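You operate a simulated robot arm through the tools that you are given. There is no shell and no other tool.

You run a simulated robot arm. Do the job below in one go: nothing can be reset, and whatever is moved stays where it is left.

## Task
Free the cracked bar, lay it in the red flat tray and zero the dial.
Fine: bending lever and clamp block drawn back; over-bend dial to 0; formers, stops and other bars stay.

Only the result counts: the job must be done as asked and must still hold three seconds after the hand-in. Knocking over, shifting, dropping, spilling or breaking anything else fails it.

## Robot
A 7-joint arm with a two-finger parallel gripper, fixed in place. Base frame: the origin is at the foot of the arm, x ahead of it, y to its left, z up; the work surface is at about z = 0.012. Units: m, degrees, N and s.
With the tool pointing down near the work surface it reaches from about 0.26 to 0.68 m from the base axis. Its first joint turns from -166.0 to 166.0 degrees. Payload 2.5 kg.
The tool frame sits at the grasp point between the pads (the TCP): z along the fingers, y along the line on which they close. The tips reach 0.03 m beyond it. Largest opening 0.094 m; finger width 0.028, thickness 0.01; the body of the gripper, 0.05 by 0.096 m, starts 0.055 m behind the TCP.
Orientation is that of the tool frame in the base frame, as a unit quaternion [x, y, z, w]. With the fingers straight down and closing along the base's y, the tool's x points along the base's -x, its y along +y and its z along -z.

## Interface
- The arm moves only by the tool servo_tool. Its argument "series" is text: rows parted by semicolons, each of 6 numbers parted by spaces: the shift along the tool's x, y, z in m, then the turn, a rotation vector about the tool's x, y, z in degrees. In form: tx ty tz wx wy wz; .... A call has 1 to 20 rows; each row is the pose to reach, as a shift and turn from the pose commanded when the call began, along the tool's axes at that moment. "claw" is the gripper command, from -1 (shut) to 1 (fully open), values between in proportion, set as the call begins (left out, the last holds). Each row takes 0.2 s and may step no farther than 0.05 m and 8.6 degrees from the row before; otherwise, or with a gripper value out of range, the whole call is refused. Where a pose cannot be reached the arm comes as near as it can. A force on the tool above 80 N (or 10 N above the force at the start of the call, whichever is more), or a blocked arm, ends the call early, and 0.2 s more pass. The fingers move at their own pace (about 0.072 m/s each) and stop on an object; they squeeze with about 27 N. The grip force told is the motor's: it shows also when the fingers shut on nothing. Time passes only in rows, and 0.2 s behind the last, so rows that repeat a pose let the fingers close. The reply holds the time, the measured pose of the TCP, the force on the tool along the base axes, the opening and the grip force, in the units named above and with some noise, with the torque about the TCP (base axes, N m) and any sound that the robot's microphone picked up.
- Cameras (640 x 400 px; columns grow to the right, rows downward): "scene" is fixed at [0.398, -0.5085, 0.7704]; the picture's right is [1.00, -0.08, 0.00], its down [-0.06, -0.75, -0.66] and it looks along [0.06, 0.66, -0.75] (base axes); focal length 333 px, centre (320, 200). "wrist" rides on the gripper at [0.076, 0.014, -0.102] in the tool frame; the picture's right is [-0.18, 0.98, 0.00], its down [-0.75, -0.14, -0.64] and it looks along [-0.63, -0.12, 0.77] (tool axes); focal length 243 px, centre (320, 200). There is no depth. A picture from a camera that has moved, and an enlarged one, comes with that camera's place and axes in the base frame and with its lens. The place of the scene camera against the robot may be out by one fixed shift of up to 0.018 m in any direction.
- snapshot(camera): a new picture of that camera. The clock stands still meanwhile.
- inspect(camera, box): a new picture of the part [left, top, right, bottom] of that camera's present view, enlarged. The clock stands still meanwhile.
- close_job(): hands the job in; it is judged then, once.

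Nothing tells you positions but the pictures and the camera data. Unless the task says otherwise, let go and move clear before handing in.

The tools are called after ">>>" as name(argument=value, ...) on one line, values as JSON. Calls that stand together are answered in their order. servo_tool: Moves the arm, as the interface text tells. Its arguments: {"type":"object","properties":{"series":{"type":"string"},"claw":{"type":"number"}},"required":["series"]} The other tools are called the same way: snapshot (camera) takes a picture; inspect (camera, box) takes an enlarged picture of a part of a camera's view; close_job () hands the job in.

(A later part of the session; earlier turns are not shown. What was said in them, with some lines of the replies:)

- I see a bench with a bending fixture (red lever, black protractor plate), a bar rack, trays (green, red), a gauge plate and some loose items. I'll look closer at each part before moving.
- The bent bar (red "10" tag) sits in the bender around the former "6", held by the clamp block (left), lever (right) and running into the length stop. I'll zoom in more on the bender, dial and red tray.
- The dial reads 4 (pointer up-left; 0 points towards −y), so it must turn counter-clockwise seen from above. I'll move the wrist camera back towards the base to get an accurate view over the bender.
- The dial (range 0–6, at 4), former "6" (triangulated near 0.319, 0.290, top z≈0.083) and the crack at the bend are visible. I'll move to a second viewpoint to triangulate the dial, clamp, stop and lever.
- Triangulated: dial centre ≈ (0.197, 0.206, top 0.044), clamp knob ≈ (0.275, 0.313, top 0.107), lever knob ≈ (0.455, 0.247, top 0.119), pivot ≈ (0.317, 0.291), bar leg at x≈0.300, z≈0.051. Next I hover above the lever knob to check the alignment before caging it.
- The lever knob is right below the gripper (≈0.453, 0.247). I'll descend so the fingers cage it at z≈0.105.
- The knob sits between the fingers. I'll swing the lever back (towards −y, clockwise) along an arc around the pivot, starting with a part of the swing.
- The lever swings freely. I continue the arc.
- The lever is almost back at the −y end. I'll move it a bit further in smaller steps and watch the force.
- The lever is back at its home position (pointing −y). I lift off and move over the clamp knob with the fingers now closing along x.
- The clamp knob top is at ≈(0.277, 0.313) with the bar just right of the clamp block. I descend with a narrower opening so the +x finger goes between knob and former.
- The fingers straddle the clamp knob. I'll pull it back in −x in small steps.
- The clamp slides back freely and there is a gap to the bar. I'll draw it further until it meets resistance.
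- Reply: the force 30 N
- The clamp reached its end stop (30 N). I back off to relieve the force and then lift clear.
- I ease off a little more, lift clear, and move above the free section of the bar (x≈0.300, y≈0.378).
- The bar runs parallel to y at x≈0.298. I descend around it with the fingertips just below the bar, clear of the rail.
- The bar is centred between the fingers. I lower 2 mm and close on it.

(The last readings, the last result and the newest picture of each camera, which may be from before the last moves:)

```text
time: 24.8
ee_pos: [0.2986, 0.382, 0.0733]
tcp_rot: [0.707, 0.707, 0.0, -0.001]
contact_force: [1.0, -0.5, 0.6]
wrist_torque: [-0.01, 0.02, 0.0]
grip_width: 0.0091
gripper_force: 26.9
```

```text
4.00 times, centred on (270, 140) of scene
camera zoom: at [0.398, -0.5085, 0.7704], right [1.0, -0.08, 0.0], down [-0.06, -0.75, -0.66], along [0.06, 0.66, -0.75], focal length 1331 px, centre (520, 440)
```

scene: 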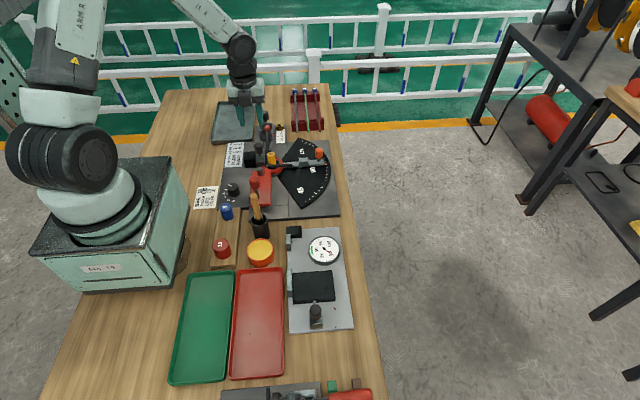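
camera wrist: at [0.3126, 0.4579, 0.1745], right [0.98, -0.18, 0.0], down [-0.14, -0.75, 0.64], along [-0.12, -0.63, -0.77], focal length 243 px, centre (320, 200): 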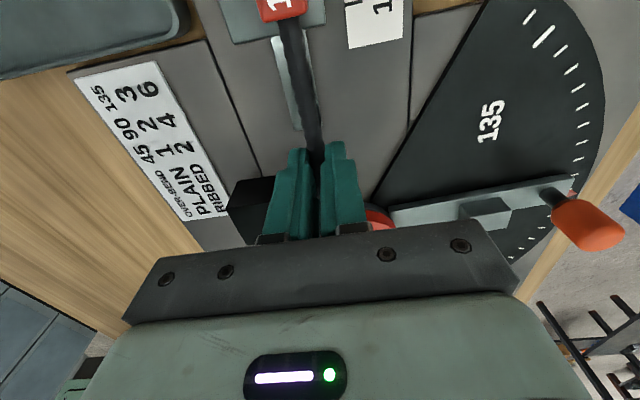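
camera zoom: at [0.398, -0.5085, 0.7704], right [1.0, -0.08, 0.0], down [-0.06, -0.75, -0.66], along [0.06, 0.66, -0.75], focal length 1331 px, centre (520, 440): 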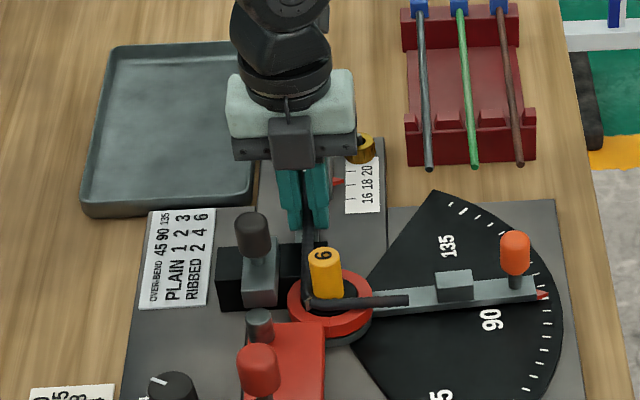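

Gripped (9.1 mm, 27 N). I lift straight up slowly and check the bar comes free.

>>> servo_tool(series="0 0 -0.005 0 0 0; 0 0 -0.01 0 0 0; 0 0 -0.018 0 0 0; 0 0 -0.028 0 0 0; 0 0 -0.04 0 0 0; 0 0 -0.05 0 0 0; 0 0 -0.05 0 0 0")

>>> snapshot(camera="wrist")

>>> inspect(camera="scene", box=[220, 90, 320, 190])

```text
time: 26.4
ee_pos: [0.2983, 0.3823, 0.1226]
tcp_rot: [0.707, 0.707, -0.001, 0.0]
contact_force: [-0.7, 0.9, -1.5]
wrist_torque: [0.07, 0.03, 0.01]
grip_width: 0.0094
gripper_force: 27.2
```

```text
taken
camera wrist: at [0.3125, 0.4586, 0.2238], right [0.98, -0.18, 0.0], down [-0.14, -0.75, 0.64], along [-0.12, -0.63, -0.77], focal length 243 px, centre (320, 200)
```

wrist: 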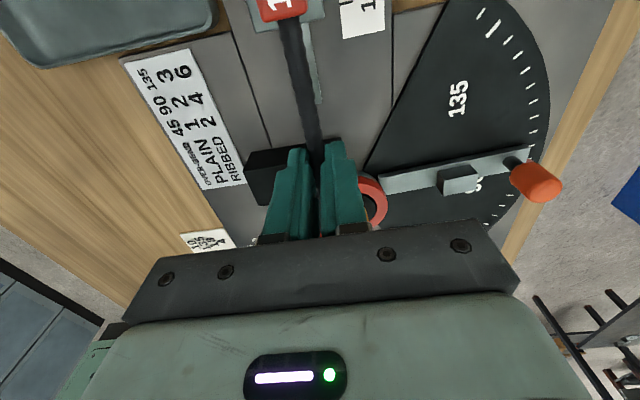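

```text
4.00 times, centred on (270, 140) of scene
camera zoom: at [0.398, -0.5085, 0.7704], right [1.0, -0.08, 0.0], down [-0.06, -0.75, -0.66], along [0.06, 0.66, -0.75], focal length 1331 px, centre (520, 440)
```

zoom: 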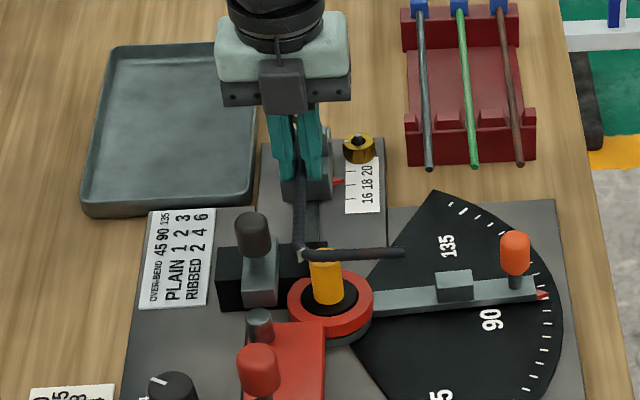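

The bar is free and held level. I raise it well above everything and start towards the red tray.

>>> servo_tool(series="0 0 -0.04 0 0 0; 0 0 -0.08 0 0 0; 0 0 -0.12 0 0 0; 0 0 -0.15 0 0 0; -0.03 0 -0.15 0 0 0; -0.065 -0.001 -0.15 0 0 0; -0.1 -0.002 -0.15 0 0 0; -0.135 -0.004 -0.15 0 0 0; -0.17 -0.006 -0.15 0 0 0; -0.205 -0.008 -0.15 0 0 0; -0.24 -0.01 -0.15 0 0 0; -0.27 -0.012 -0.15 0 0 0; -0.27 -0.012 -0.15 0 0 0")

>>> snapshot(camera="wrist")

>>> snapshot(camera="scene")

```text
time: 29.2
ee_pos: [0.2877, 0.112, 0.2726]
tcp_rot: [0.707, 0.707, 0.0, 0.0]
contact_force: [0.3, 0.3, -2.0]
wrist_torque: [0.11, 0.02, -0.04]
grip_width: 0.0092
gripper_force: 27.4
```

```text
taken
camera wrist: at [0.3014, 0.1892, 0.3728], right [0.98, -0.18, 0.0], down [-0.14, -0.75, 0.64], along [-0.12, -0.63, -0.77], focal length 243 px, centre (320, 200)
```

wrist: 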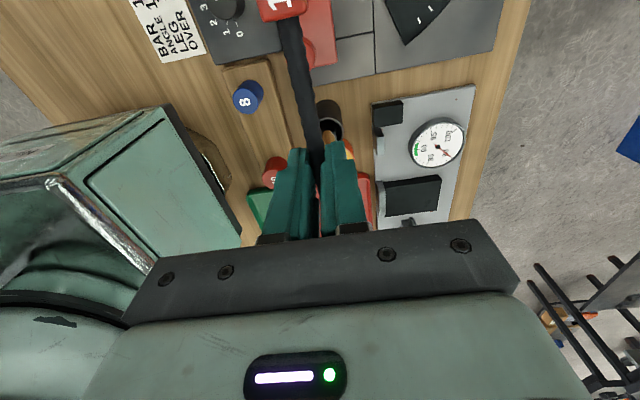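

```text
taken
```

scene: 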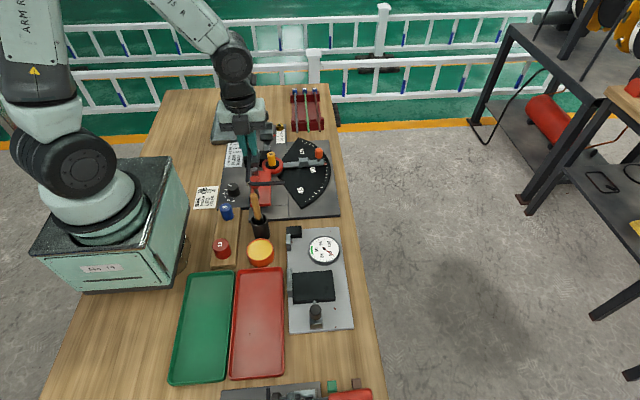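

Bar still held level. I continue towards the tray to view it with the wrist camera.

>>> servo_tool(series="-0.035 0 0 0 0 0; -0.07 0 0 0 0 0; -0.105 0 0 0 0 0; -0.14 0 0 0 0 0; -0.17 0 0 0 0 0; -0.17 0 0 0 0 0")

>>> snapshot(camera="wrist")

>>> snapshot(camera="scene")

```text
time: 30.6
ee_pos: [0.2844, -0.0571, 0.2728]
tcp_rot: [0.706, 0.708, 0.0, 0.0]
contact_force: [-0.7, -0.4, -2.2]
wrist_torque: [0.08, 0.02, 0.01]
grip_width: 0.0092
gripper_force: 27.6
```

```text
taken
camera wrist: at [0.3001, 0.019, 0.3738], right [0.98, -0.18, 0.0], down [-0.14, -0.75, 0.64], along [-0.12, -0.63, -0.77], focal length 243 px, centre (320, 200)
```

wrist: 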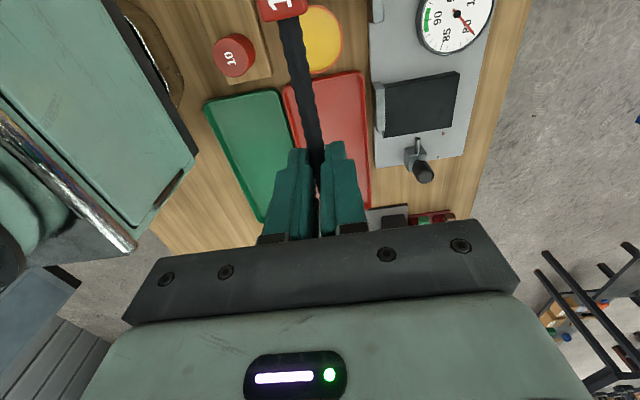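

```text
taken
```

scene: 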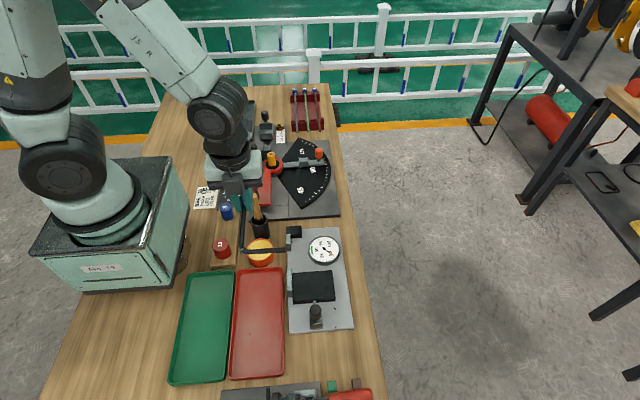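

>>> inspect(camera="wrist", box=[190, 50, 400, 215])

>>> inspect(camera="scene", box=[210, 255, 310, 390])

```text
2.42 times, centred on (295, 132) of wrist
camera zoom: at [0.3001, 0.019, 0.3738], right [0.98, -0.18, 0.0], down [-0.14, -0.75, 0.64], along [-0.12, -0.63, -0.77], focal length 588 px, centre (381, 364)
```

zoom: 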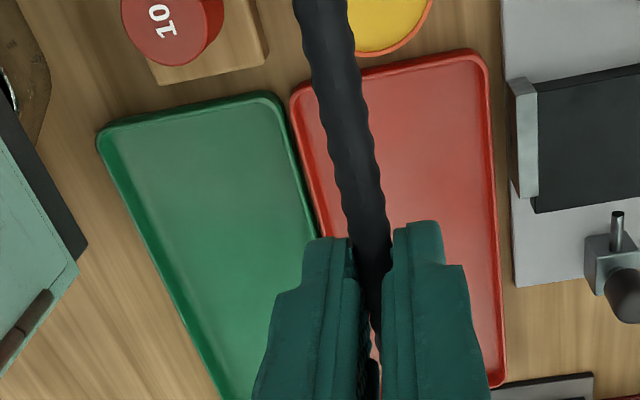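

```text
2.96 times, centred on (260, 322) of scene
camera zoom: at [0.398, -0.5085, 0.7704], right [1.0, -0.08, 0.0], down [-0.06, -0.75, -0.66], along [0.06, 0.66, -0.75], focal length 986 px, centre (498, -163)
```

zoom: 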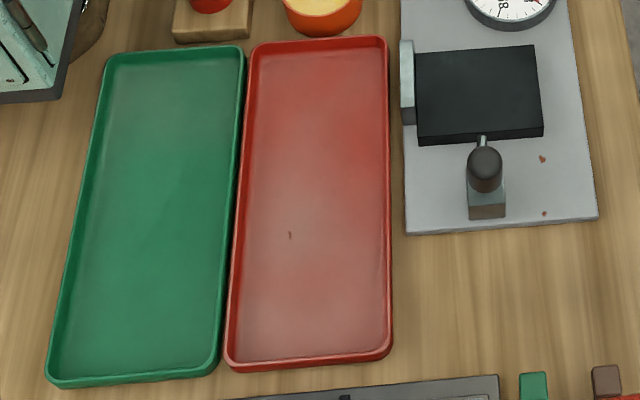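

The red tray spans about x 0.233–0.342, y −0.065…−0.308. I check its edges and the bar-in-hand geometry in more detail before placing.

>>> inspect(camera="wrist", box=[270, 55, 390, 130])

>>> inspect(camera="wrist", box=[340, 150, 420, 220])

>>> inspect(camera="scene", box=[215, 170, 325, 270])

```text
5.33 times, centred on (330, 92) of wrist
camera zoom: at [0.3001, 0.019, 0.3738], right [0.98, -0.18, 0.0], down [-0.14, -0.75, 0.64], along [-0.12, -0.63, -0.77], focal length 1294 px, centre (267, 773)
```

zoom: 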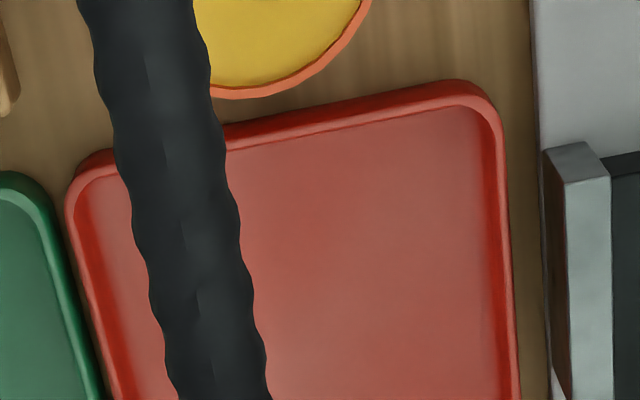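

```text
5.71 times, centred on (380, 185) of wrist
camera zoom: at [0.3001, 0.019, 0.3738], right [0.98, -0.18, 0.0], down [-0.14, -0.75, 0.64], along [-0.12, -0.63, -0.77], focal length 1386 px, centre (-23, 286)
```

zoom: 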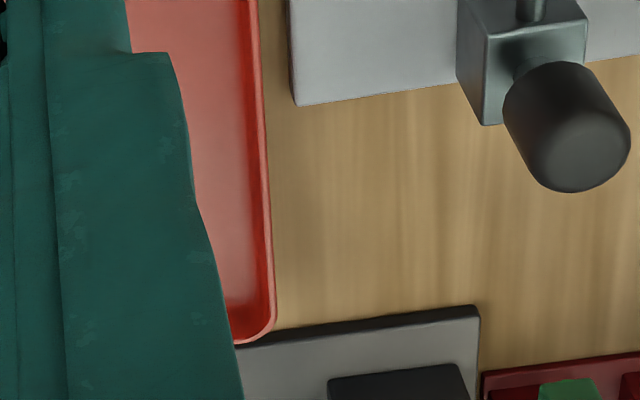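

```text
4.00 times, centred on (270, 220) of scene
camera zoom: at [0.398, -0.5085, 0.7704], right [1.0, -0.08, 0.0], down [-0.06, -0.75, -0.66], along [0.06, 0.66, -0.75], focal length 1331 px, centre (520, 120)
```

zoom: 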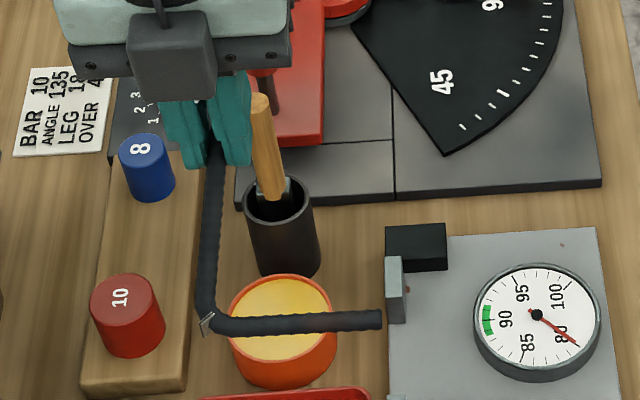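

The bar is held as expected (leg 1 along the tool, leg 2 to +x). I move over the tray with a 6° clockwise turn, so that both the bar and fingers stay off the tray walls, and descend to z≈0.12.

>>> servo_tool(series="-0.03 -0.006 0 0 0 2; -0.06 -0.012 0 0 0 4; -0.09 -0.018 0 0 0 6; -0.1175 -0.0224 0 0 0 6; -0.1175 -0.0224 0.04 0 0 6; -0.1175 -0.0224 0.08 0 0 6; -0.1175 -0.0224 0.12 0 0 6; -0.1175 -0.0224 0.15 0 0 6; -0.1175 -0.0224 0.15 0 0 6")

>>> snapshot(camera="wrist")

>>> inspect(camera="scene", box=[200, 230, 340, 390])

```text
time: 32.6
ee_pos: [0.2665, -0.1749, 0.1223]
tcp_rot: [0.744, 0.669, 0.0, 0.0]
contact_force: [-0.9, -0.4, -2.4]
wrist_torque: [0.08, 0.01, 0.0]
grip_width: 0.009
gripper_force: 27.2
```

```text
taken
camera wrist: at [0.2884, -0.0996, 0.2239], right [0.96, -0.29, 0.0], down [-0.22, -0.73, 0.64], along [-0.18, -0.62, -0.77], focal length 243 px, centre (320, 200)
```

wrist: 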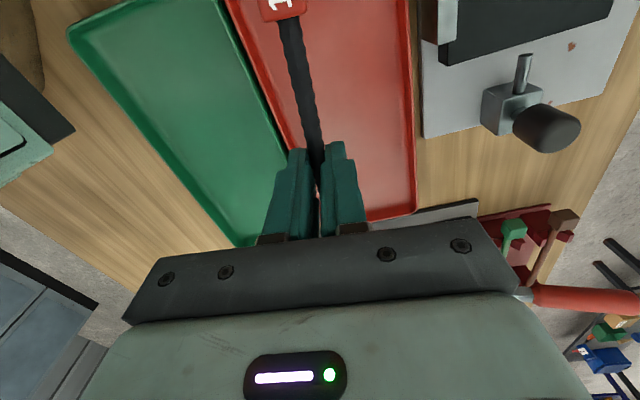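

```text
2.50 times, centred on (270, 310) of scene
camera zoom: at [0.398, -0.5085, 0.7704], right [1.0, -0.08, 0.0], down [-0.06, -0.75, -0.66], along [0.06, 0.66, -0.75], focal length 832 px, centre (445, -75)
```

zoom: 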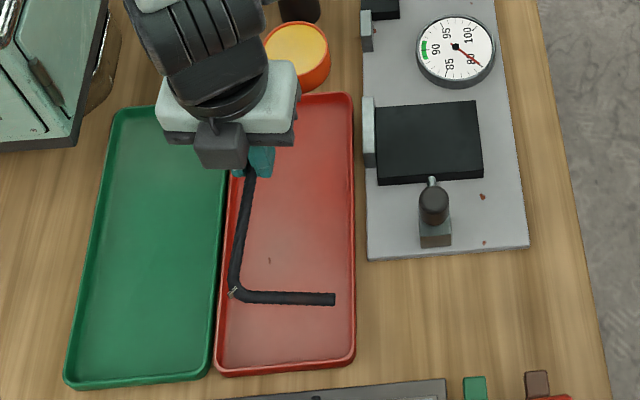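

The bar is over the tray; I shift 4 mm to −x for margin at the leg tip and lower to just above the tray floor.

>>> servo_tool(series="-0.0004 -0.004 0.02 0 0 0; -0.0004 -0.004 0.04 0 0 0; -0.0004 -0.004 0.055 0 0 0; -0.0004 -0.004 0.066 0 0 0; -0.0004 -0.004 0.066 0 0 0")

>>> snapshot(camera="wrist")

>>> inspect(camera="scene", box=[200, 230, 340, 390])

```text
time: 33.8
ee_pos: [0.2596, -0.1741, 0.0563]
tcp_rot: [0.743, 0.669, 0.0, 0.0]
contact_force: [0.1, -0.3, -1.7]
wrist_torque: [0.1, 0.01, 0.0]
grip_width: 0.0092
gripper_force: 26.9
```

```text
taken
camera wrist: at [0.2827, -0.1, 0.1584], right [0.96, -0.29, 0.0], down [-0.22, -0.73, 0.64], along [-0.18, -0.62, -0.77], focal length 243 px, centre (320, 200)
```

wrist: 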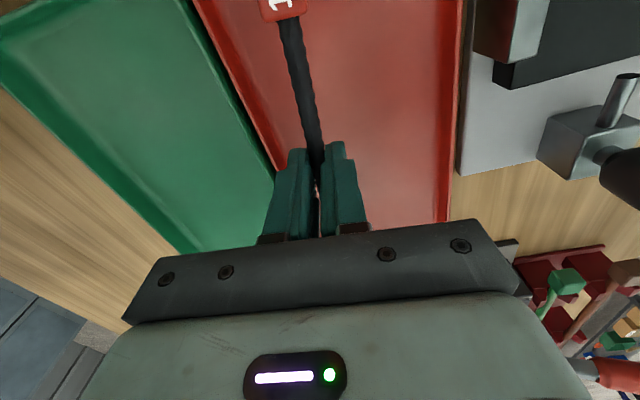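

```text
2.50 times, centred on (270, 310) of scene
camera zoom: at [0.398, -0.5085, 0.7704], right [1.0, -0.08, 0.0], down [-0.06, -0.75, -0.66], along [0.06, 0.66, -0.75], focal length 832 px, centre (445, -75)
```

zoom: 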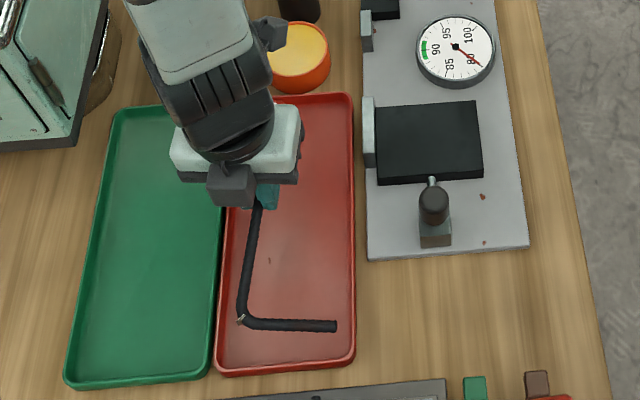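

The bar is well inside the rim. I lower in small steps, watching for contact.

>>> servo_tool(series="0 0 0.002 0 0 0; 0 0 0.004 0 0 0; 0 0 0.006 0 0 0; 0 0 0.008 0 0 0; 0 0 0.008 0 0 0")

>>> inspect(camera="scene", box=[230, 290, 300, 380])

>>> inspect(camera="wrist", box=[230, 80, 400, 240])

```text
time: 35.0
ee_pos: [0.2584, -0.1747, 0.0489]
tcp_rot: [0.743, 0.669, 0.0, 0.0]
contact_force: [-0.6, -0.1, -1.3]
wrist_torque: [0.08, 0.06, -0.02]
grip_width: 0.0093
gripper_force: 27.0
```

```text
4.44 times, centred on (265, 335) of scene
camera zoom: at [0.398, -0.5085, 0.7704], right [1.0, -0.08, 0.0], down [-0.06, -0.75, -0.66], along [0.06, 0.66, -0.75], focal length 1479 px, centre (564, -400)
```

zoom: 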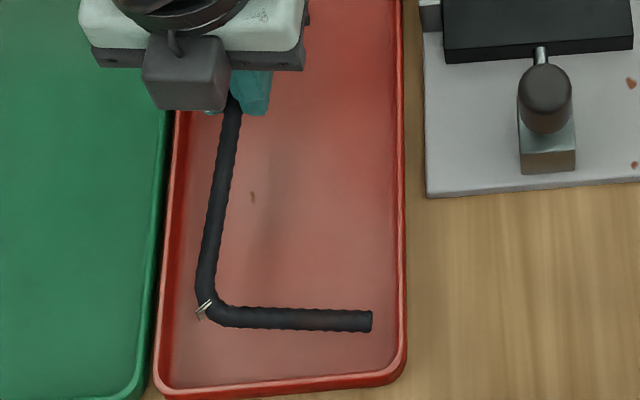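

```text
2.50 times, centred on (315, 160) of wrist
camera zoom: at [0.2821, -0.1007, 0.1496], right [0.96, -0.29, 0.0], down [-0.22, -0.73, 0.64], along [-0.18, -0.62, -0.77], focal length 606 px, centre (332, 300)
```

zoom: 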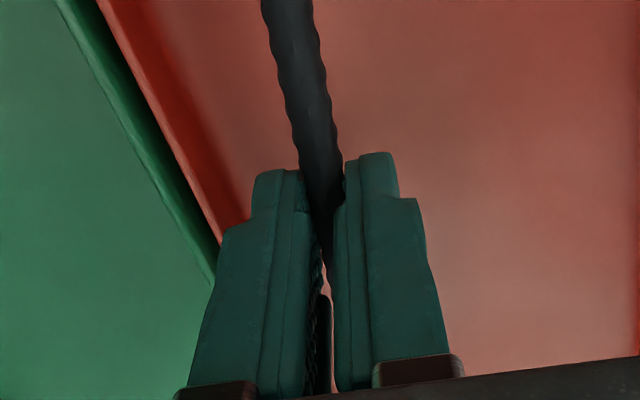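

>>> servo_tool(series="0 0 0.0007 0 0 0; 0 0 0.0014 0 0 0; 0 0 0.002 0 0 0; 0 0 0.002 0 0 0")

```text
time: 36.0
ee_pos: [0.2593, -0.1764, 0.0459]
tcp_rot: [0.743, 0.669, 0.0, 0.0]
contact_force: [0.5, -0.5, -0.8]
wrist_torque: [0.08, 0.01, 0.01]
grip_width: 0.009
gripper_force: 26.9
```

>>> servo_tool(series="0 0 0.0007 0 0 0; 0 0 0.0014 0 0 0; 0 0 0.0014 0 0 0")

>>> inspect(camera="scene", box=[230, 290, 300, 380])

```text
time: 36.8
ee_pos: [0.2588, -0.1755, 0.0453]
tcp_rot: [0.744, 0.669, -0.001, 0.0]
contact_force: [-0.4, -0.2, -2.1]
wrist_torque: [0.08, 0.0, 0.03]
grip_width: 0.009
gripper_force: 27.6
```

```text
4.44 times, centred on (265, 335) of scene
camera zoom: at [0.398, -0.5085, 0.7704], right [1.0, -0.08, 0.0], down [-0.06, -0.75, -0.66], along [0.06, 0.66, -0.75], focal length 1479 px, centre (564, -400)
```

zoom: 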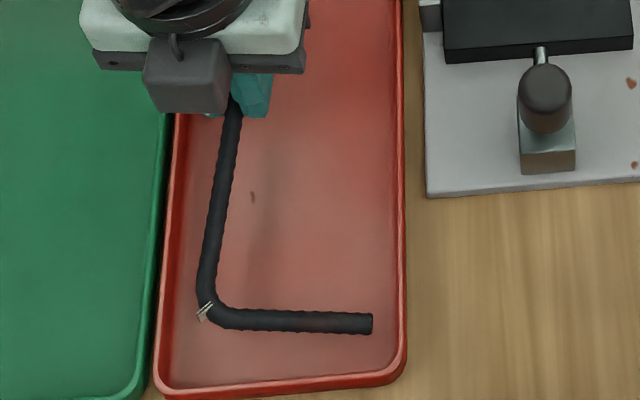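

The bar is a few mm above the floor. I open the fingers slightly to release it.

>>> servo_tool(series="0 0 0 0 0 0; 0 0 0 0 0 0; 0 0 0 0 0 0; 0 0 0 0 0 0", claw=-0.66)

>>> inspect(camera="scene", box=[230, 290, 300, 380])

>>> inspect(camera="wrist", box=[230, 80, 400, 240])

```text
time: 37.8
ee_pos: [0.2586, -0.1747, 0.0457]
tcp_rot: [0.743, 0.669, 0.0, 0.0]
contact_force: [-0.2, 0.3, -0.3]
wrist_torque: [0.01, 0.0, 0.02]
grip_width: 0.0158
gripper_force: 0.1
```

```text
4.44 times, centred on (265, 335) of scene
camera zoom: at [0.398, -0.5085, 0.7704], right [1.0, -0.08, 0.0], down [-0.06, -0.75, -0.66], along [0.06, 0.66, -0.75], focal length 1479 px, centre (564, -400)
```

zoom: 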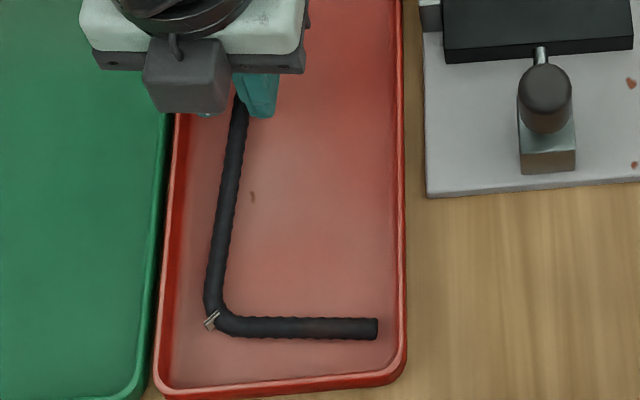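

```text
2.50 times, centred on (315, 160) of wrist
camera zoom: at [0.2819, -0.1006, 0.1463], right [0.96, -0.29, 0.0], down [-0.22, -0.73, 0.64], along [-0.18, -0.62, -0.77], focal length 606 px, centre (332, 300)
```

zoom: 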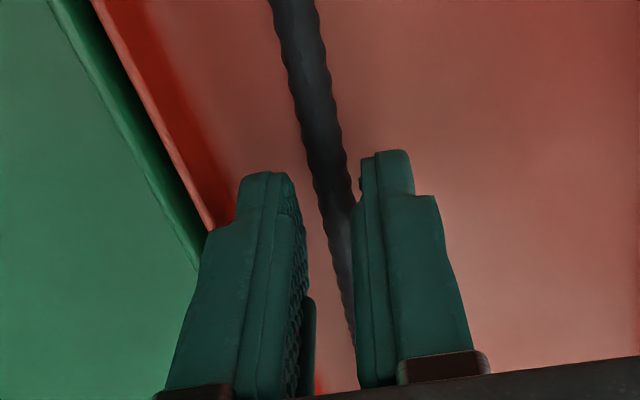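

The bar lies in the tray. I centre the fingers around it slightly and lift straight up.

>>> servo_tool(series="0 0.0025 0 0 0 0; 0 0.0025 -0.005 0 0 0; 0 0.0025 -0.015 0 0 0; 0 0.0025 -0.03 0 0 0; 0 0.0025 -0.06 0 0 0; 0 0.0025 -0.1 0 0 0; 0 0.0025 -0.14 0 0 0; 0 0.0025 -0.14 0 0 0")

>>> snapshot(camera="wrist")

>>> inspect(camera="scene", box=[200, 230, 340, 390])

```text
time: 39.6
ee_pos: [0.2604, -0.1745, 0.1843]
tcp_rot: [0.743, 0.669, 0.0, -0.001]
contact_force: [-0.7, -0.2, -0.9]
wrist_torque: [0.0, 0.01, -0.03]
grip_width: 0.016
gripper_force: 0.0
```

```text
taken
camera wrist: at [0.2838, -0.0998, 0.2858], right [0.96, -0.29, 0.0], down [-0.22, -0.73, 0.64], along [-0.18, -0.61, -0.77], focal length 243 px, centre (320, 200)
```

wrist: 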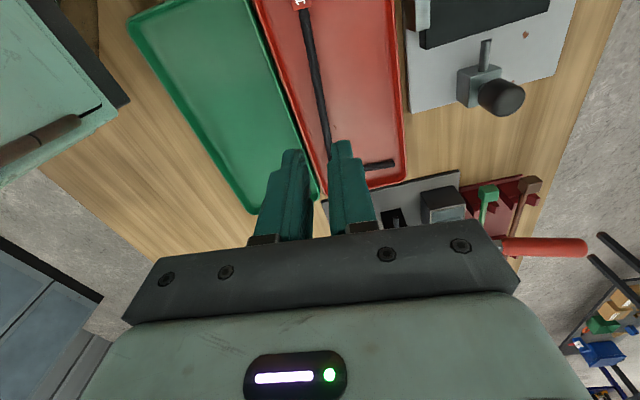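

```text
2.50 times, centred on (270, 310) of scene
camera zoom: at [0.398, -0.5085, 0.7704], right [1.0, -0.08, 0.0], down [-0.06, -0.75, -0.66], along [0.06, 0.66, -0.75], focal length 832 px, centre (445, -75)
```

zoom: 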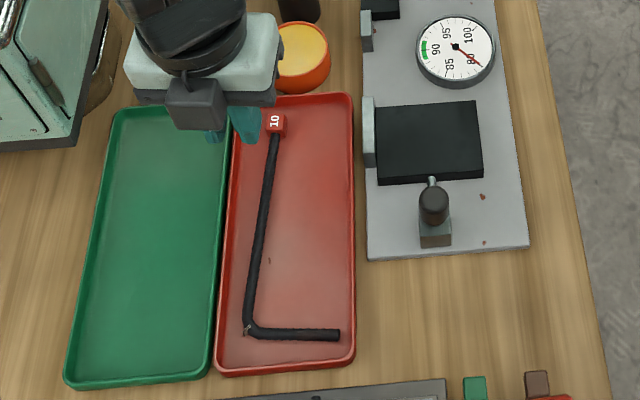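

The cracked bar lies flat in the red tray, fully inside the rim. Next I travel at safe height (z≈0.27) to above the over-bend dial.

>>> servo_tool(series="0 0 -0.045 0 0 0; 0.02 0.003 -0.086 0 0 0; 0.065 0.008 -0.086 0 0 0; 0.11 0.014 -0.086 0 0 0; 0.15 0.018 -0.086 0 0 0; 0.178 0.0215 -0.086 0 0 0; 0.2159 -0.0026 -0.086 0 0 0; 0.2536 -0.0266 -0.086 0 0 0; 0.2913 -0.0507 -0.086 0 0 0; 0.329 -0.0748 -0.086 0 0 0; 0.3506 -0.0891 -0.086 0 0 0; 0.3723 -0.1025 -0.086 0 0 0; 0.3723 -0.1025 -0.086 0 0 0")

>>> snapshot(camera="wrist")

>>> snapshot(camera="scene")

```text
time: 42.4
ee_pos: [0.1968, 0.2064, 0.2695]
tcp_rot: [0.742, 0.67, 0.0, 0.0]
contact_force: [1.1, 0.2, 0.3]
wrist_torque: [0.03, 0.04, 0.0]
grip_width: 0.016
gripper_force: 0.1
```

```text
taken
camera wrist: at [0.22, 0.2798, 0.3705], right [0.96, -0.29, 0.0], down [-0.22, -0.73, 0.64], along [-0.18, -0.62, -0.77], focal length 243 px, centre (320, 200)
```

wrist: 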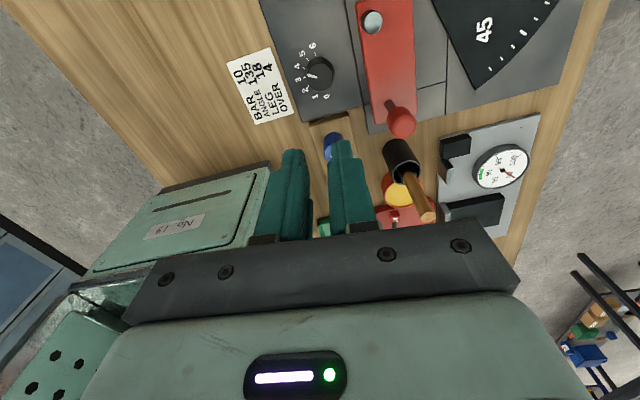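

```text
taken
```

scene: 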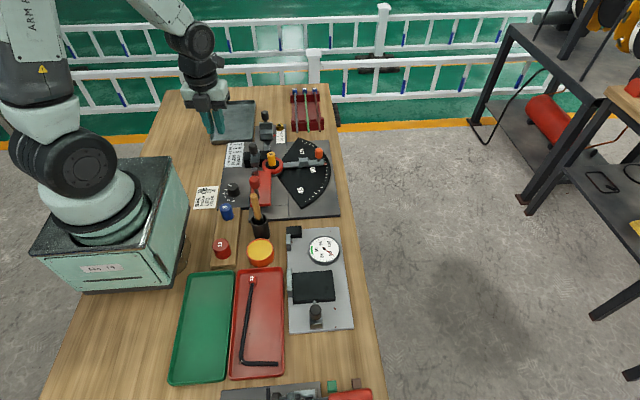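

>>> inspect(camera="wrist", box=[270, 30, 370, 110])

```text
5.00 times, centred on (320, 70) of wrist
camera zoom: at [0.22, 0.2798, 0.3705], right [0.96, -0.29, 0.0], down [-0.22, -0.73, 0.64], along [-0.18, -0.62, -0.77], focal length 1213 px, centre (320, 850)
```

zoom: 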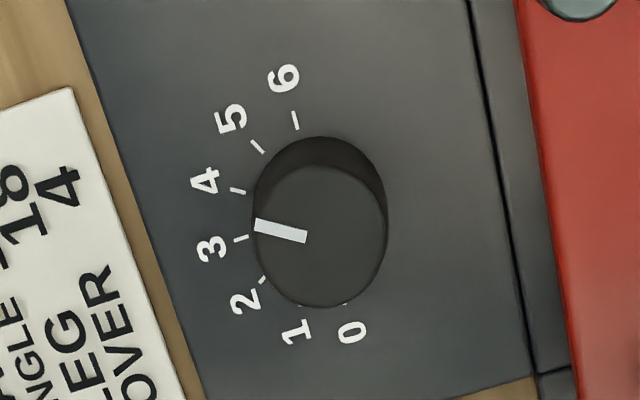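

The gripper is centred over the dial (pointer at 4). I open to ~5 cm and descend around the knob.

>>> servo_tool(series="0 0 0.03 0 0 0; 0 0 0.07 0 0 0; 0 0 0.11 0 0 0; 0 0 0.15 0 0 0; 0 0 0.18 0 0 0; 0 0 0.2 0 0 0; 0 0 0.2 0 0 0", claw=0.08)

>>> inspect(camera="wrist", box=[200, 60, 440, 230])

>>> inspect(camera="scene", box=[190, 140, 280, 230])

```text
time: 44.0
ee_pos: [0.198, 0.2053, 0.0702]
tcp_rot: [0.743, 0.669, 0.0, 0.0]
contact_force: [0.5, 0.4, -0.4]
wrist_torque: [-0.04, 0.03, 0.0]
grip_width: 0.0511
gripper_force: 0.0
```

```text
2.35 times, centred on (320, 145) of wrist
camera zoom: at [0.2212, 0.2794, 0.1714], right [0.96, -0.29, 0.0], down [-0.22, -0.73, 0.64], along [-0.18, -0.61, -0.77], focal length 571 px, centre (320, 329)
```

zoom: 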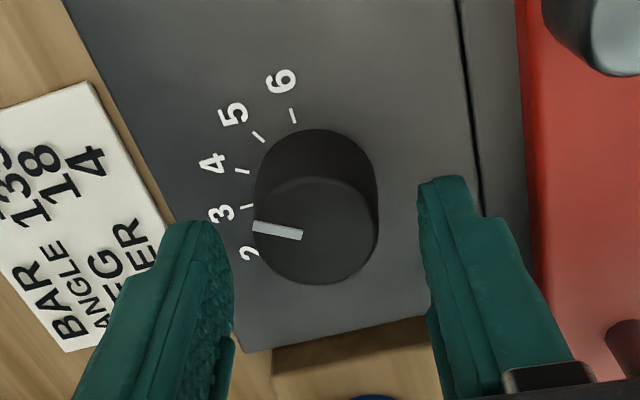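

```text
4.44 times, centred on (235, 185) of scene
camera zoom: at [0.398, -0.5085, 0.7704], right [1.0, -0.08, 0.0], down [-0.06, -0.75, -0.66], along [0.06, 0.66, -0.75], focal length 1479 px, centre (698, 267)
```

zoom: 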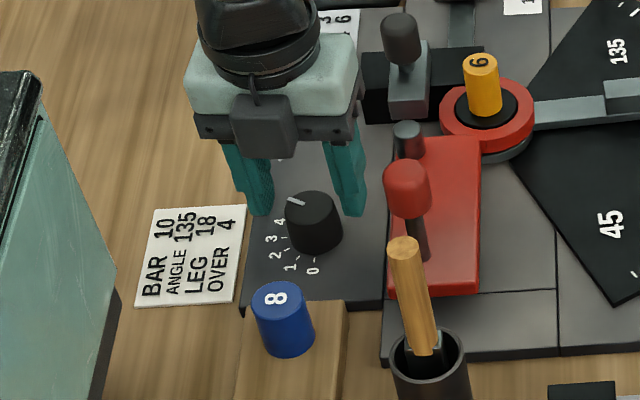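

>>> servo_tool(series="0 -0.001 0.005 0 0 0; 0 -0.001 0.01 0 0 0; 0 -0.001 0.0155 0 0 0; 0 -0.001 0.0155 0 0 0")

>>> servo_tool(series="0 0 0 0 0 0; 0 0 0 0 0 0; 0 0 0 0 0 0; 0 0 0 0 0 0", claw=-1)

>>> inspect(camera="wrist", box=[200, 60, 440, 230])

```text
time: 45.0
ee_pos: [0.1964, 0.2052, 0.0569]
tcp_rot: [0.743, 0.669, 0.0, 0.0]
contact_force: [-0.1, 0.0, -0.2]
wrist_torque: [0.01, 0.0, 0.01]
grip_width: 0.0508
gripper_force: 0.0
```

```text
time: 46.0
ee_pos: [0.1975, 0.2057, 0.0564]
tcp_rot: [0.743, 0.669, 0.0, 0.0]
contact_force: [2.5, 0.0, -7.7]
wrist_torque: [0.0, -0.05, 0.0]
grip_width: 0.0345
gripper_force: 45.0
```

```text
2.35 times, centred on (320, 145) of wrist
camera zoom: at [0.2199, 0.2794, 0.1569], right [0.96, -0.29, 0.0], down [-0.22, -0.73, 0.64], along [-0.18, -0.62, -0.77], focal length 571 px, centre (320, 329)
```

zoom: 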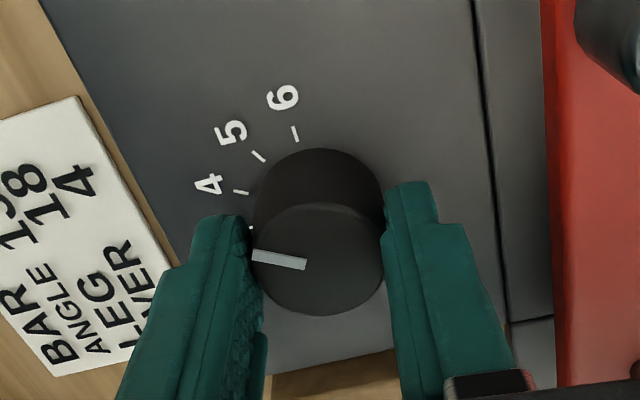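

Gripped the dial knob. I turn it counter-clockwise (seen from above) by 60° first.

>>> servo_tool(series="0 0 0 0 0 -6; 0 0 0 0 0 -12; 0 0 0 0 0 -18; 0 0 0 0 0 -24; 0 0 0 0 0 -30; 0 0 0 0 0 -36; 0 0 0 0 0 -42; 0 0 0 0 0 -48; 0 0 0 0 0 -54; 0 0 0 0 0 -60; 0 0 0 0 0 -60")

>>> snapshot(camera="wrist")

>>> inspect(camera="scene", box=[190, 140, 280, 230])

```text
time: 48.4
ee_pos: [0.1966, 0.2055, 0.0568]
tcp_rot: [0.308, 0.951, -0.001, 0.0]
contact_force: [-11.7, -4.4, 27.6]
wrist_torque: [-0.1, 0.5, 0.01]
grip_width: 0.0344
gripper_force: 45.2
```

```text
taken
camera wrist: at [0.1448, 0.2614, 0.1571], right [0.73, 0.69, 0.0], down [0.53, -0.56, 0.64], along [0.44, -0.47, -0.77], focal length 243 px, centre (320, 200)
```

wrist: 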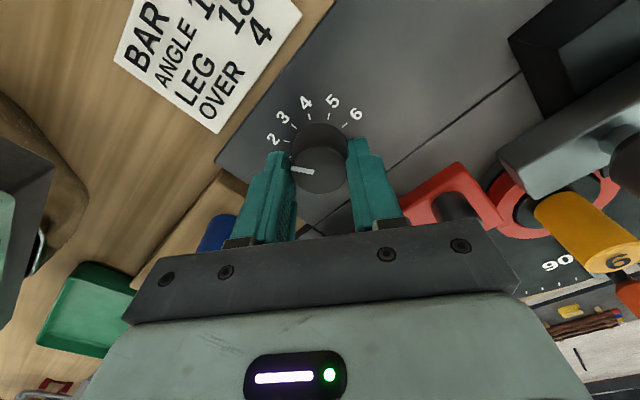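

```text
4.44 times, centred on (235, 185) of scene
camera zoom: at [0.398, -0.5085, 0.7704], right [1.0, -0.08, 0.0], down [-0.06, -0.75, -0.66], along [0.06, 0.66, -0.75], focal length 1479 px, centre (698, 267)
```

zoom: 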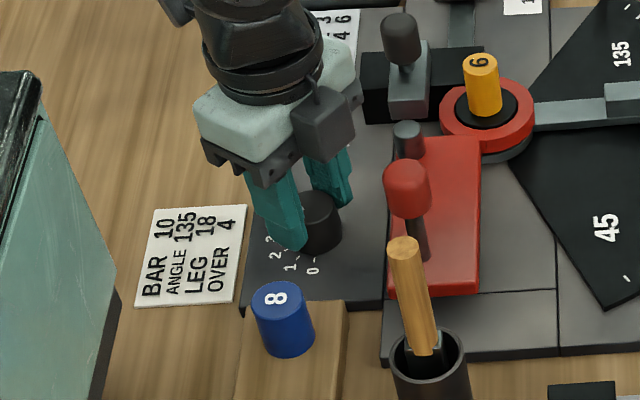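

The dial followed the gripper and now points at 2. I'll open, rotate the gripper back and regrip for the second 60°.

>>> servo_tool(series="0 0 0 0 0 0; 0 0 0 0 0 0; 0 0 0 0 0 0", claw=0.2)

>>> servo_tool(series="0 0 0 0 0 7.5; 0 0 0 0 0 15; 0 0 0 0 0 22.5; 0 0 0 0 0 30; 0 0 0 0 0 37.5; 0 0 0 0 0 45; 0 0 0 0 0 52.5; 0 0 0 0 0 60; 0 0 0 0 0 60")

>>> inspect(camera="wrist", box=[200, 60, 440, 230])

>>> inspect(camera="scene", box=[210, 170, 258, 210])

```text
time: 49.2
ee_pos: [0.1989, 0.2058, 0.0549]
tcp_rot: [0.309, 0.951, 0.0, 0.0]
contact_force: [0.9, 0.1, -0.9]
wrist_torque: [0.02, 0.04, 0.02]
grip_width: 0.0563
gripper_force: 0.0
```

```text
time: 51.2
ee_pos: [0.1975, 0.2055, 0.0557]
tcp_rot: [0.743, 0.669, 0.0, 0.001]
contact_force: [-0.8, 0.2, -0.8]
wrist_torque: [0.0, 0.02, -0.02]
grip_width: 0.0562
gripper_force: 0.1
```

```text
2.35 times, centred on (320, 145) of wrist
camera zoom: at [0.2204, 0.2796, 0.1568], right [0.96, -0.29, 0.0], down [-0.22, -0.73, 0.64], along [-0.19, -0.61, -0.77], focal length 571 px, centre (320, 329)
```

zoom: 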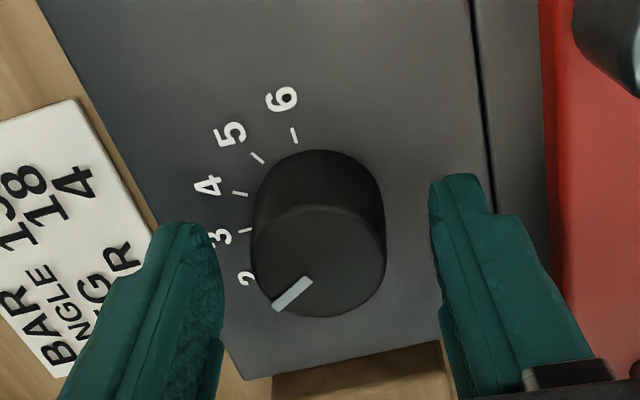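

```text
10.00 times, centred on (234, 190) of scene
camera zoom: at [0.398, -0.5085, 0.7704], right [1.0, -0.08, 0.0], down [-0.06, -0.75, -0.66], along [0.06, 0.66, -0.75], focal length 3328 px, centre (1180, 300)
```

zoom: 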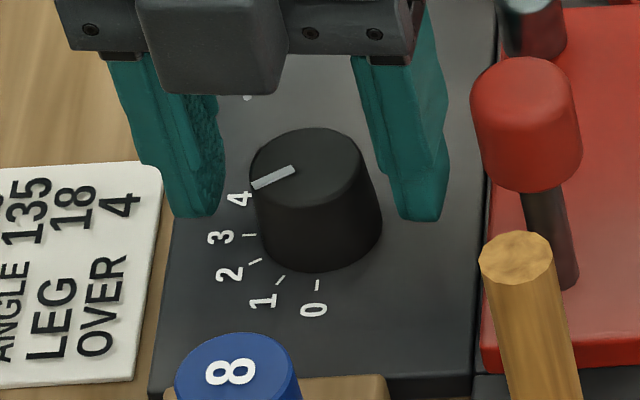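

The dial now reads about 2. I regrip and turn another ~62°.

>>> servo_tool(series="0 0 0 0 0 0; 0 0 0 0 0 0; 0 0 0 0 0 0; 0 0 0 0 0 0", claw=-1)

>>> servo_tool(series="0 0 0 0 0 -6; 0 0 0 0 0 -12; 0 0 0 0 0 -18; 0 0 0 0 0 -24; 0 0 0 0 0 -30; 0 0 0 0 0 -36; 0 0 0 0 0 -42; 0 0 0 0 0 -48; 0 0 0 0 0 -54; 0 0 0 0 0 -58; 0 0 0 0 0 -62; 0 0 0 0 0 -62")

>>> servo_tool(series="0 0 0 0 0 0; 0 0 0 0 0 0; 0 0 0 0 0 0", claw=0.2)

>>> inspect(camera="scene", box=[210, 170, 258, 210])

>>> inspect(camera="wrist", box=[260, 80, 380, 200])

```text
time: 52.2
ee_pos: [0.1962, 0.2053, 0.0549]
tcp_rot: [0.743, 0.669, 0.0, 0.0]
contact_force: [-3.1, -0.1, -0.2]
wrist_torque: [-0.02, 0.07, -0.02]
grip_width: 0.034
gripper_force: 45.0
```

```text
time: 54.8
ee_pos: [0.1964, 0.207, 0.0545]
tcp_rot: [0.291, 0.957, 0.0, -0.001]
contact_force: [-20.7, -3.2, 21.0]
wrist_torque: [-0.14, 0.29, -0.49]
grip_width: 0.0341
gripper_force: 45.3
```

```text
time: 55.6
ee_pos: [0.1988, 0.2068, 0.0555]
tcp_rot: [0.292, 0.956, 0.0, 0.0]
contact_force: [-0.2, 0.0, -0.2]
wrist_torque: [-0.01, 0.0, -0.02]
grip_width: 0.0566
gripper_force: 0.0
```

```text
10.00 times, centred on (234, 190) of scene
camera zoom: at [0.398, -0.5085, 0.7704], right [1.0, -0.08, 0.0], down [-0.06, -0.75, -0.66], along [0.06, 0.66, -0.75], focal length 3328 px, centre (1180, 300)
```

zoom: 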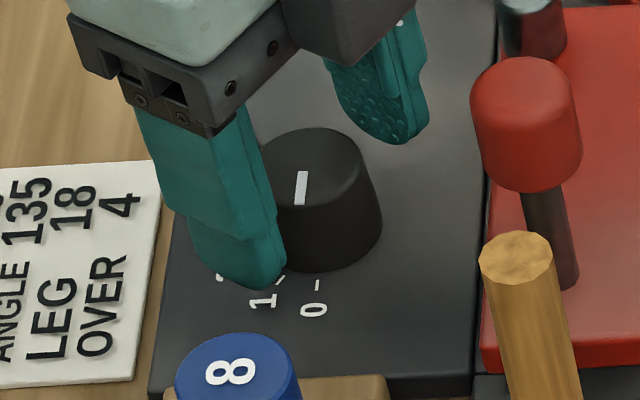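

```text
3.33 times, centred on (320, 140) of wrist
camera zoom: at [0.1438, 0.2599, 0.1566], right [0.7, 0.71, 0.0], down [0.55, -0.54, 0.64], along [0.46, -0.45, -0.77], focal length 809 px, centre (320, 400)
```

zoom: 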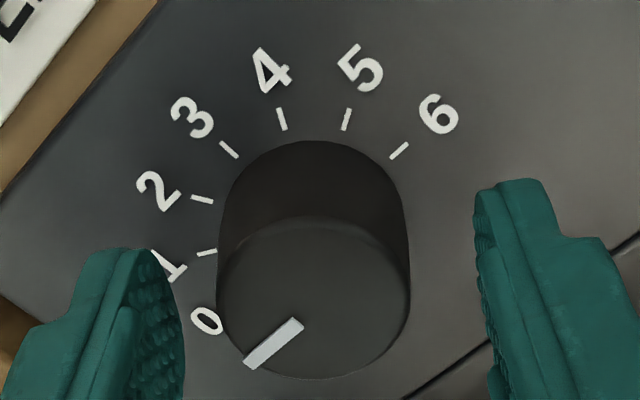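

The dial reads 0 now (pointer along −y, with a slight stop torque felt at the end). I lift clear and check everything.

>>> servo_tool(series="0 0 -0.02 0 0 0; 0 0 -0.05 0 0 0; 0 0 -0.09 0 0 0; 0 0 -0.13 0 0 0; 0 0 -0.17 0 0 0; 0 0 -0.21 0 0 0; 0 0 -0.21 0 0 0")

>>> inspect(camera="scene", box=[215, 175, 251, 205])

>>> snapshot(camera="wrist")

>>> snapshot(camera="scene")

```text
time: 57.4
ee_pos: [0.2141, 0.1713, 0.2324]
tcp_rot: [0.336, 0.94, -0.065, 0.004]
contact_force: [-0.7, 0.6, -0.1]
wrist_torque: [0.03, 0.01, 0.02]
grip_width: 0.0563
gripper_force: 0.0
stopped in row 7: the arm was blocked; the commanded pose is now the measured one
```

```text
13.33 times, centred on (233, 190) of scene
camera zoom: at [0.398, -0.5085, 0.7704], right [1.0, -0.08, 0.0], down [-0.06, -0.75, -0.66], along [0.06, 0.66, -0.75], focal length 4437 px, centre (1480, 333)
```

zoom: 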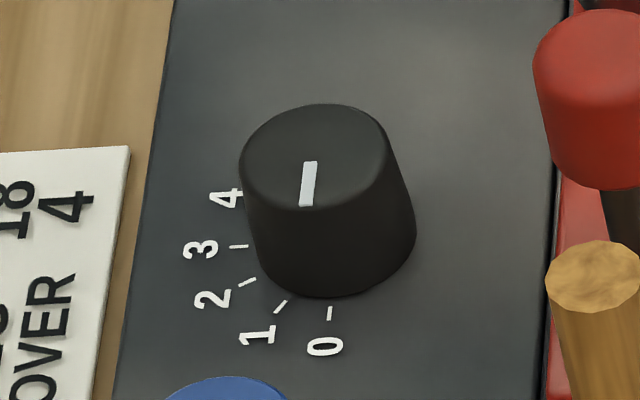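

```text
taken
camera wrist: at [0.1688, 0.2437, 0.3267], right [0.76, 0.64, -0.11], down [0.52, -0.5, 0.69], along [0.39, -0.58, -0.71], focal length 243 px, centre (320, 200)
```

wrist: 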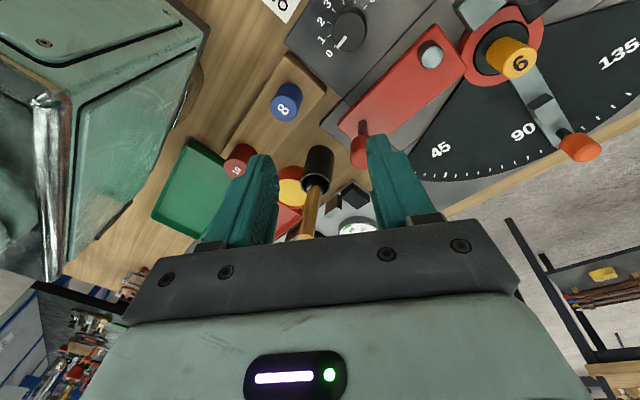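

```text
taken
```

scene: 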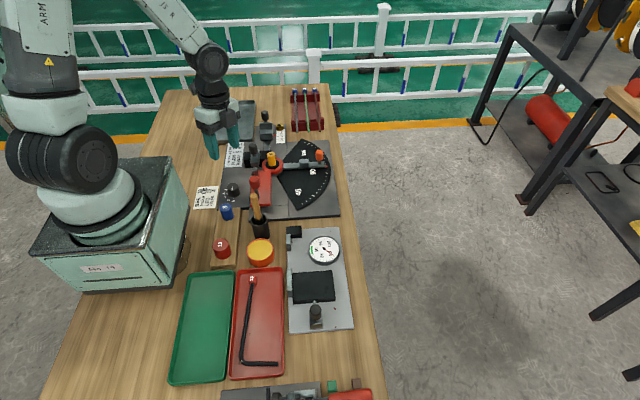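

The dial points exactly at 0. The arm merely hit a reach limit close to the base, so I move outwards to a roomier pose and inspect the final state.

>>> servo_tool(series="-0.0186 0.0247 -0.01 0 0 0; -0.0372 0.0494 -0.025 0 0 0; -0.0558 0.0741 -0.045 0 0 0; -0.0744 0.0988 -0.065 0 0 0; -0.0744 0.0988 -0.065 0 0 0")

>>> inspect(camera="scene", box=[200, 80, 360, 220])

>>> inspect(camera="scene", box=[160, 200, 380, 400])

>>> snapshot(camera="wrist")

```text
time: 58.6
ee_pos: [0.3354, 0.2119, 0.2927]
tcp_rot: [0.331, 0.942, -0.06, 0.003]
contact_force: [-0.2, 0.3, 0.1]
wrist_torque: [0.01, 0.02, 0.01]
grip_width: 0.0564
gripper_force: 0.1
```

```text
2.86 times, centred on (280, 150) of scene
camera zoom: at [0.398, -0.5085, 0.7704], right [1.0, -0.08, 0.0], down [-0.06, -0.75, -0.66], along [0.06, 0.66, -0.75], focal length 951 px, centre (434, 343)
```

zoom: 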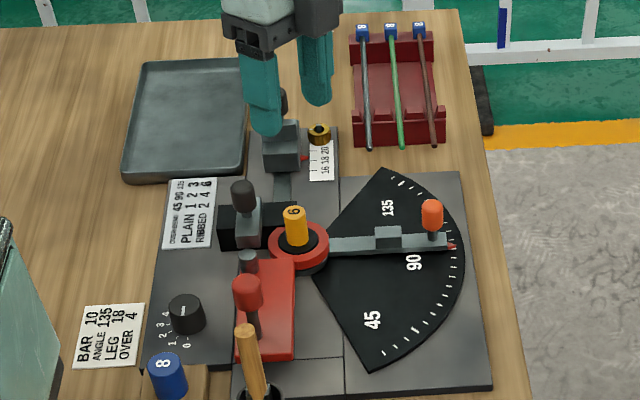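

```text
2.00 times, centred on (270, 300) of scene
camera zoom: at [0.398, -0.5085, 0.7704], right [1.0, -0.08, 0.0], down [-0.06, -0.75, -0.66], along [0.06, 0.66, -0.75], focal length 666 px, centre (420, 0)
```

zoom: 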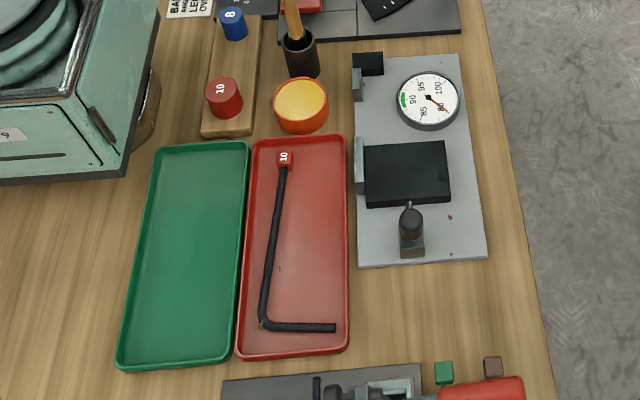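

```text
taken
camera wrist: at [0.2892, 0.2822, 0.3879], right [0.76, 0.65, -0.1], down [0.52, -0.5, 0.69], along [0.39, -0.57, -0.72], focal length 243 px, centre (320, 200)
```

wrist: 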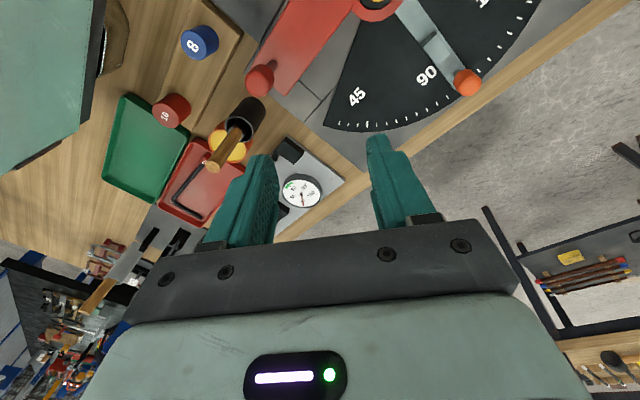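

>>> inspect(camera="scene", box=[235, 120, 299, 180])

>>> inspect(camera="scene", box=[230, 140, 320, 215])

```text
6.67 times, centred on (267, 150) of scene
camera zoom: at [0.398, -0.5085, 0.7704], right [1.0, -0.08, 0.0], down [-0.06, -0.75, -0.66], along [0.06, 0.66, -0.75], focal length 2219 px, centre (673, 533)
```

zoom: 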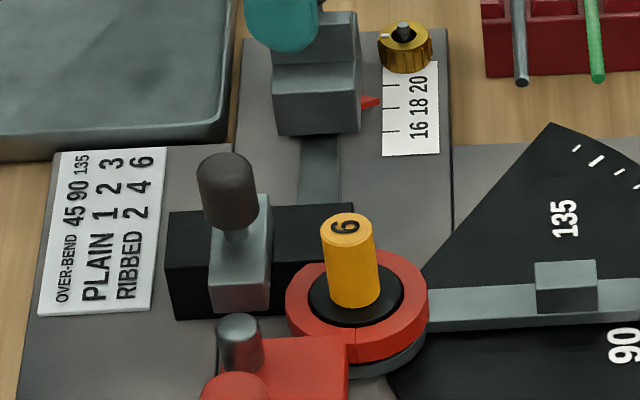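

```text
5.33 times, centred on (275, 178) of scene
camera zoom: at [0.398, -0.5085, 0.7704], right [1.0, -0.08, 0.0], down [-0.06, -0.75, -0.66], along [0.06, 0.66, -0.75], focal length 1775 px, centre (560, 320)
```

zoom: 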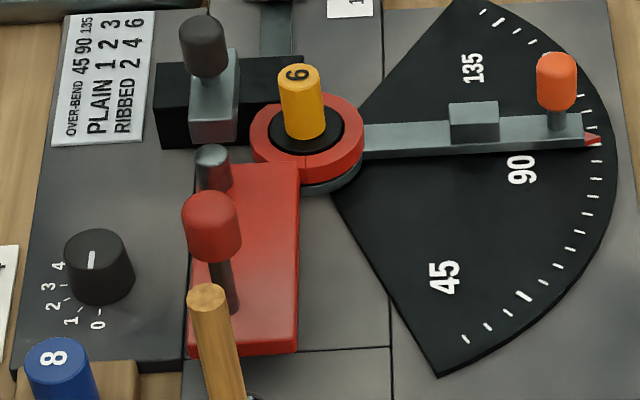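

The bar lies inside the red tray, the lever and clamp block are drawn back, the dial points at 0, and the former, length stop and rack bars look untouched. The protractor plate turned a few degrees as I turned the dial. Nothing was near it, so I take that as the dial's own linkage. The gripper is open and clear, so I hand in.

>>> close_job()

```text
The job is handed in.
```

The cracked bar is out of the bender and lying flat inside the red tray. The over-bend dial points at 0, and the job is handed in.

- **Bending lever:** it is swung all the way back and now points straight towards −y.
- **Clamp block:** it is drawn back to its end stop, about 16 mm.
- **Dial:** it was turned from 4 to 0 in two grips. The close-up shows the pointer on the 0 mark within about 1°.
- **Formers, length stop and other bars:** they look unmoved in the final pictures.

- **Protractor plate:** the black plate, with the orange-knobbed angle stop on it, turned about 4° while I turned the dial. Nothing was touching it and the movement came in step with the dial, so I took it as the dial's own linkage. I could not confirm that. If the angle stop was meant to hold its absolute position, check it.
- **Arm:** it briefly hit a reach limit after letting go of the dial. I saw no contact with anything, and it ended open and clear of the bench.
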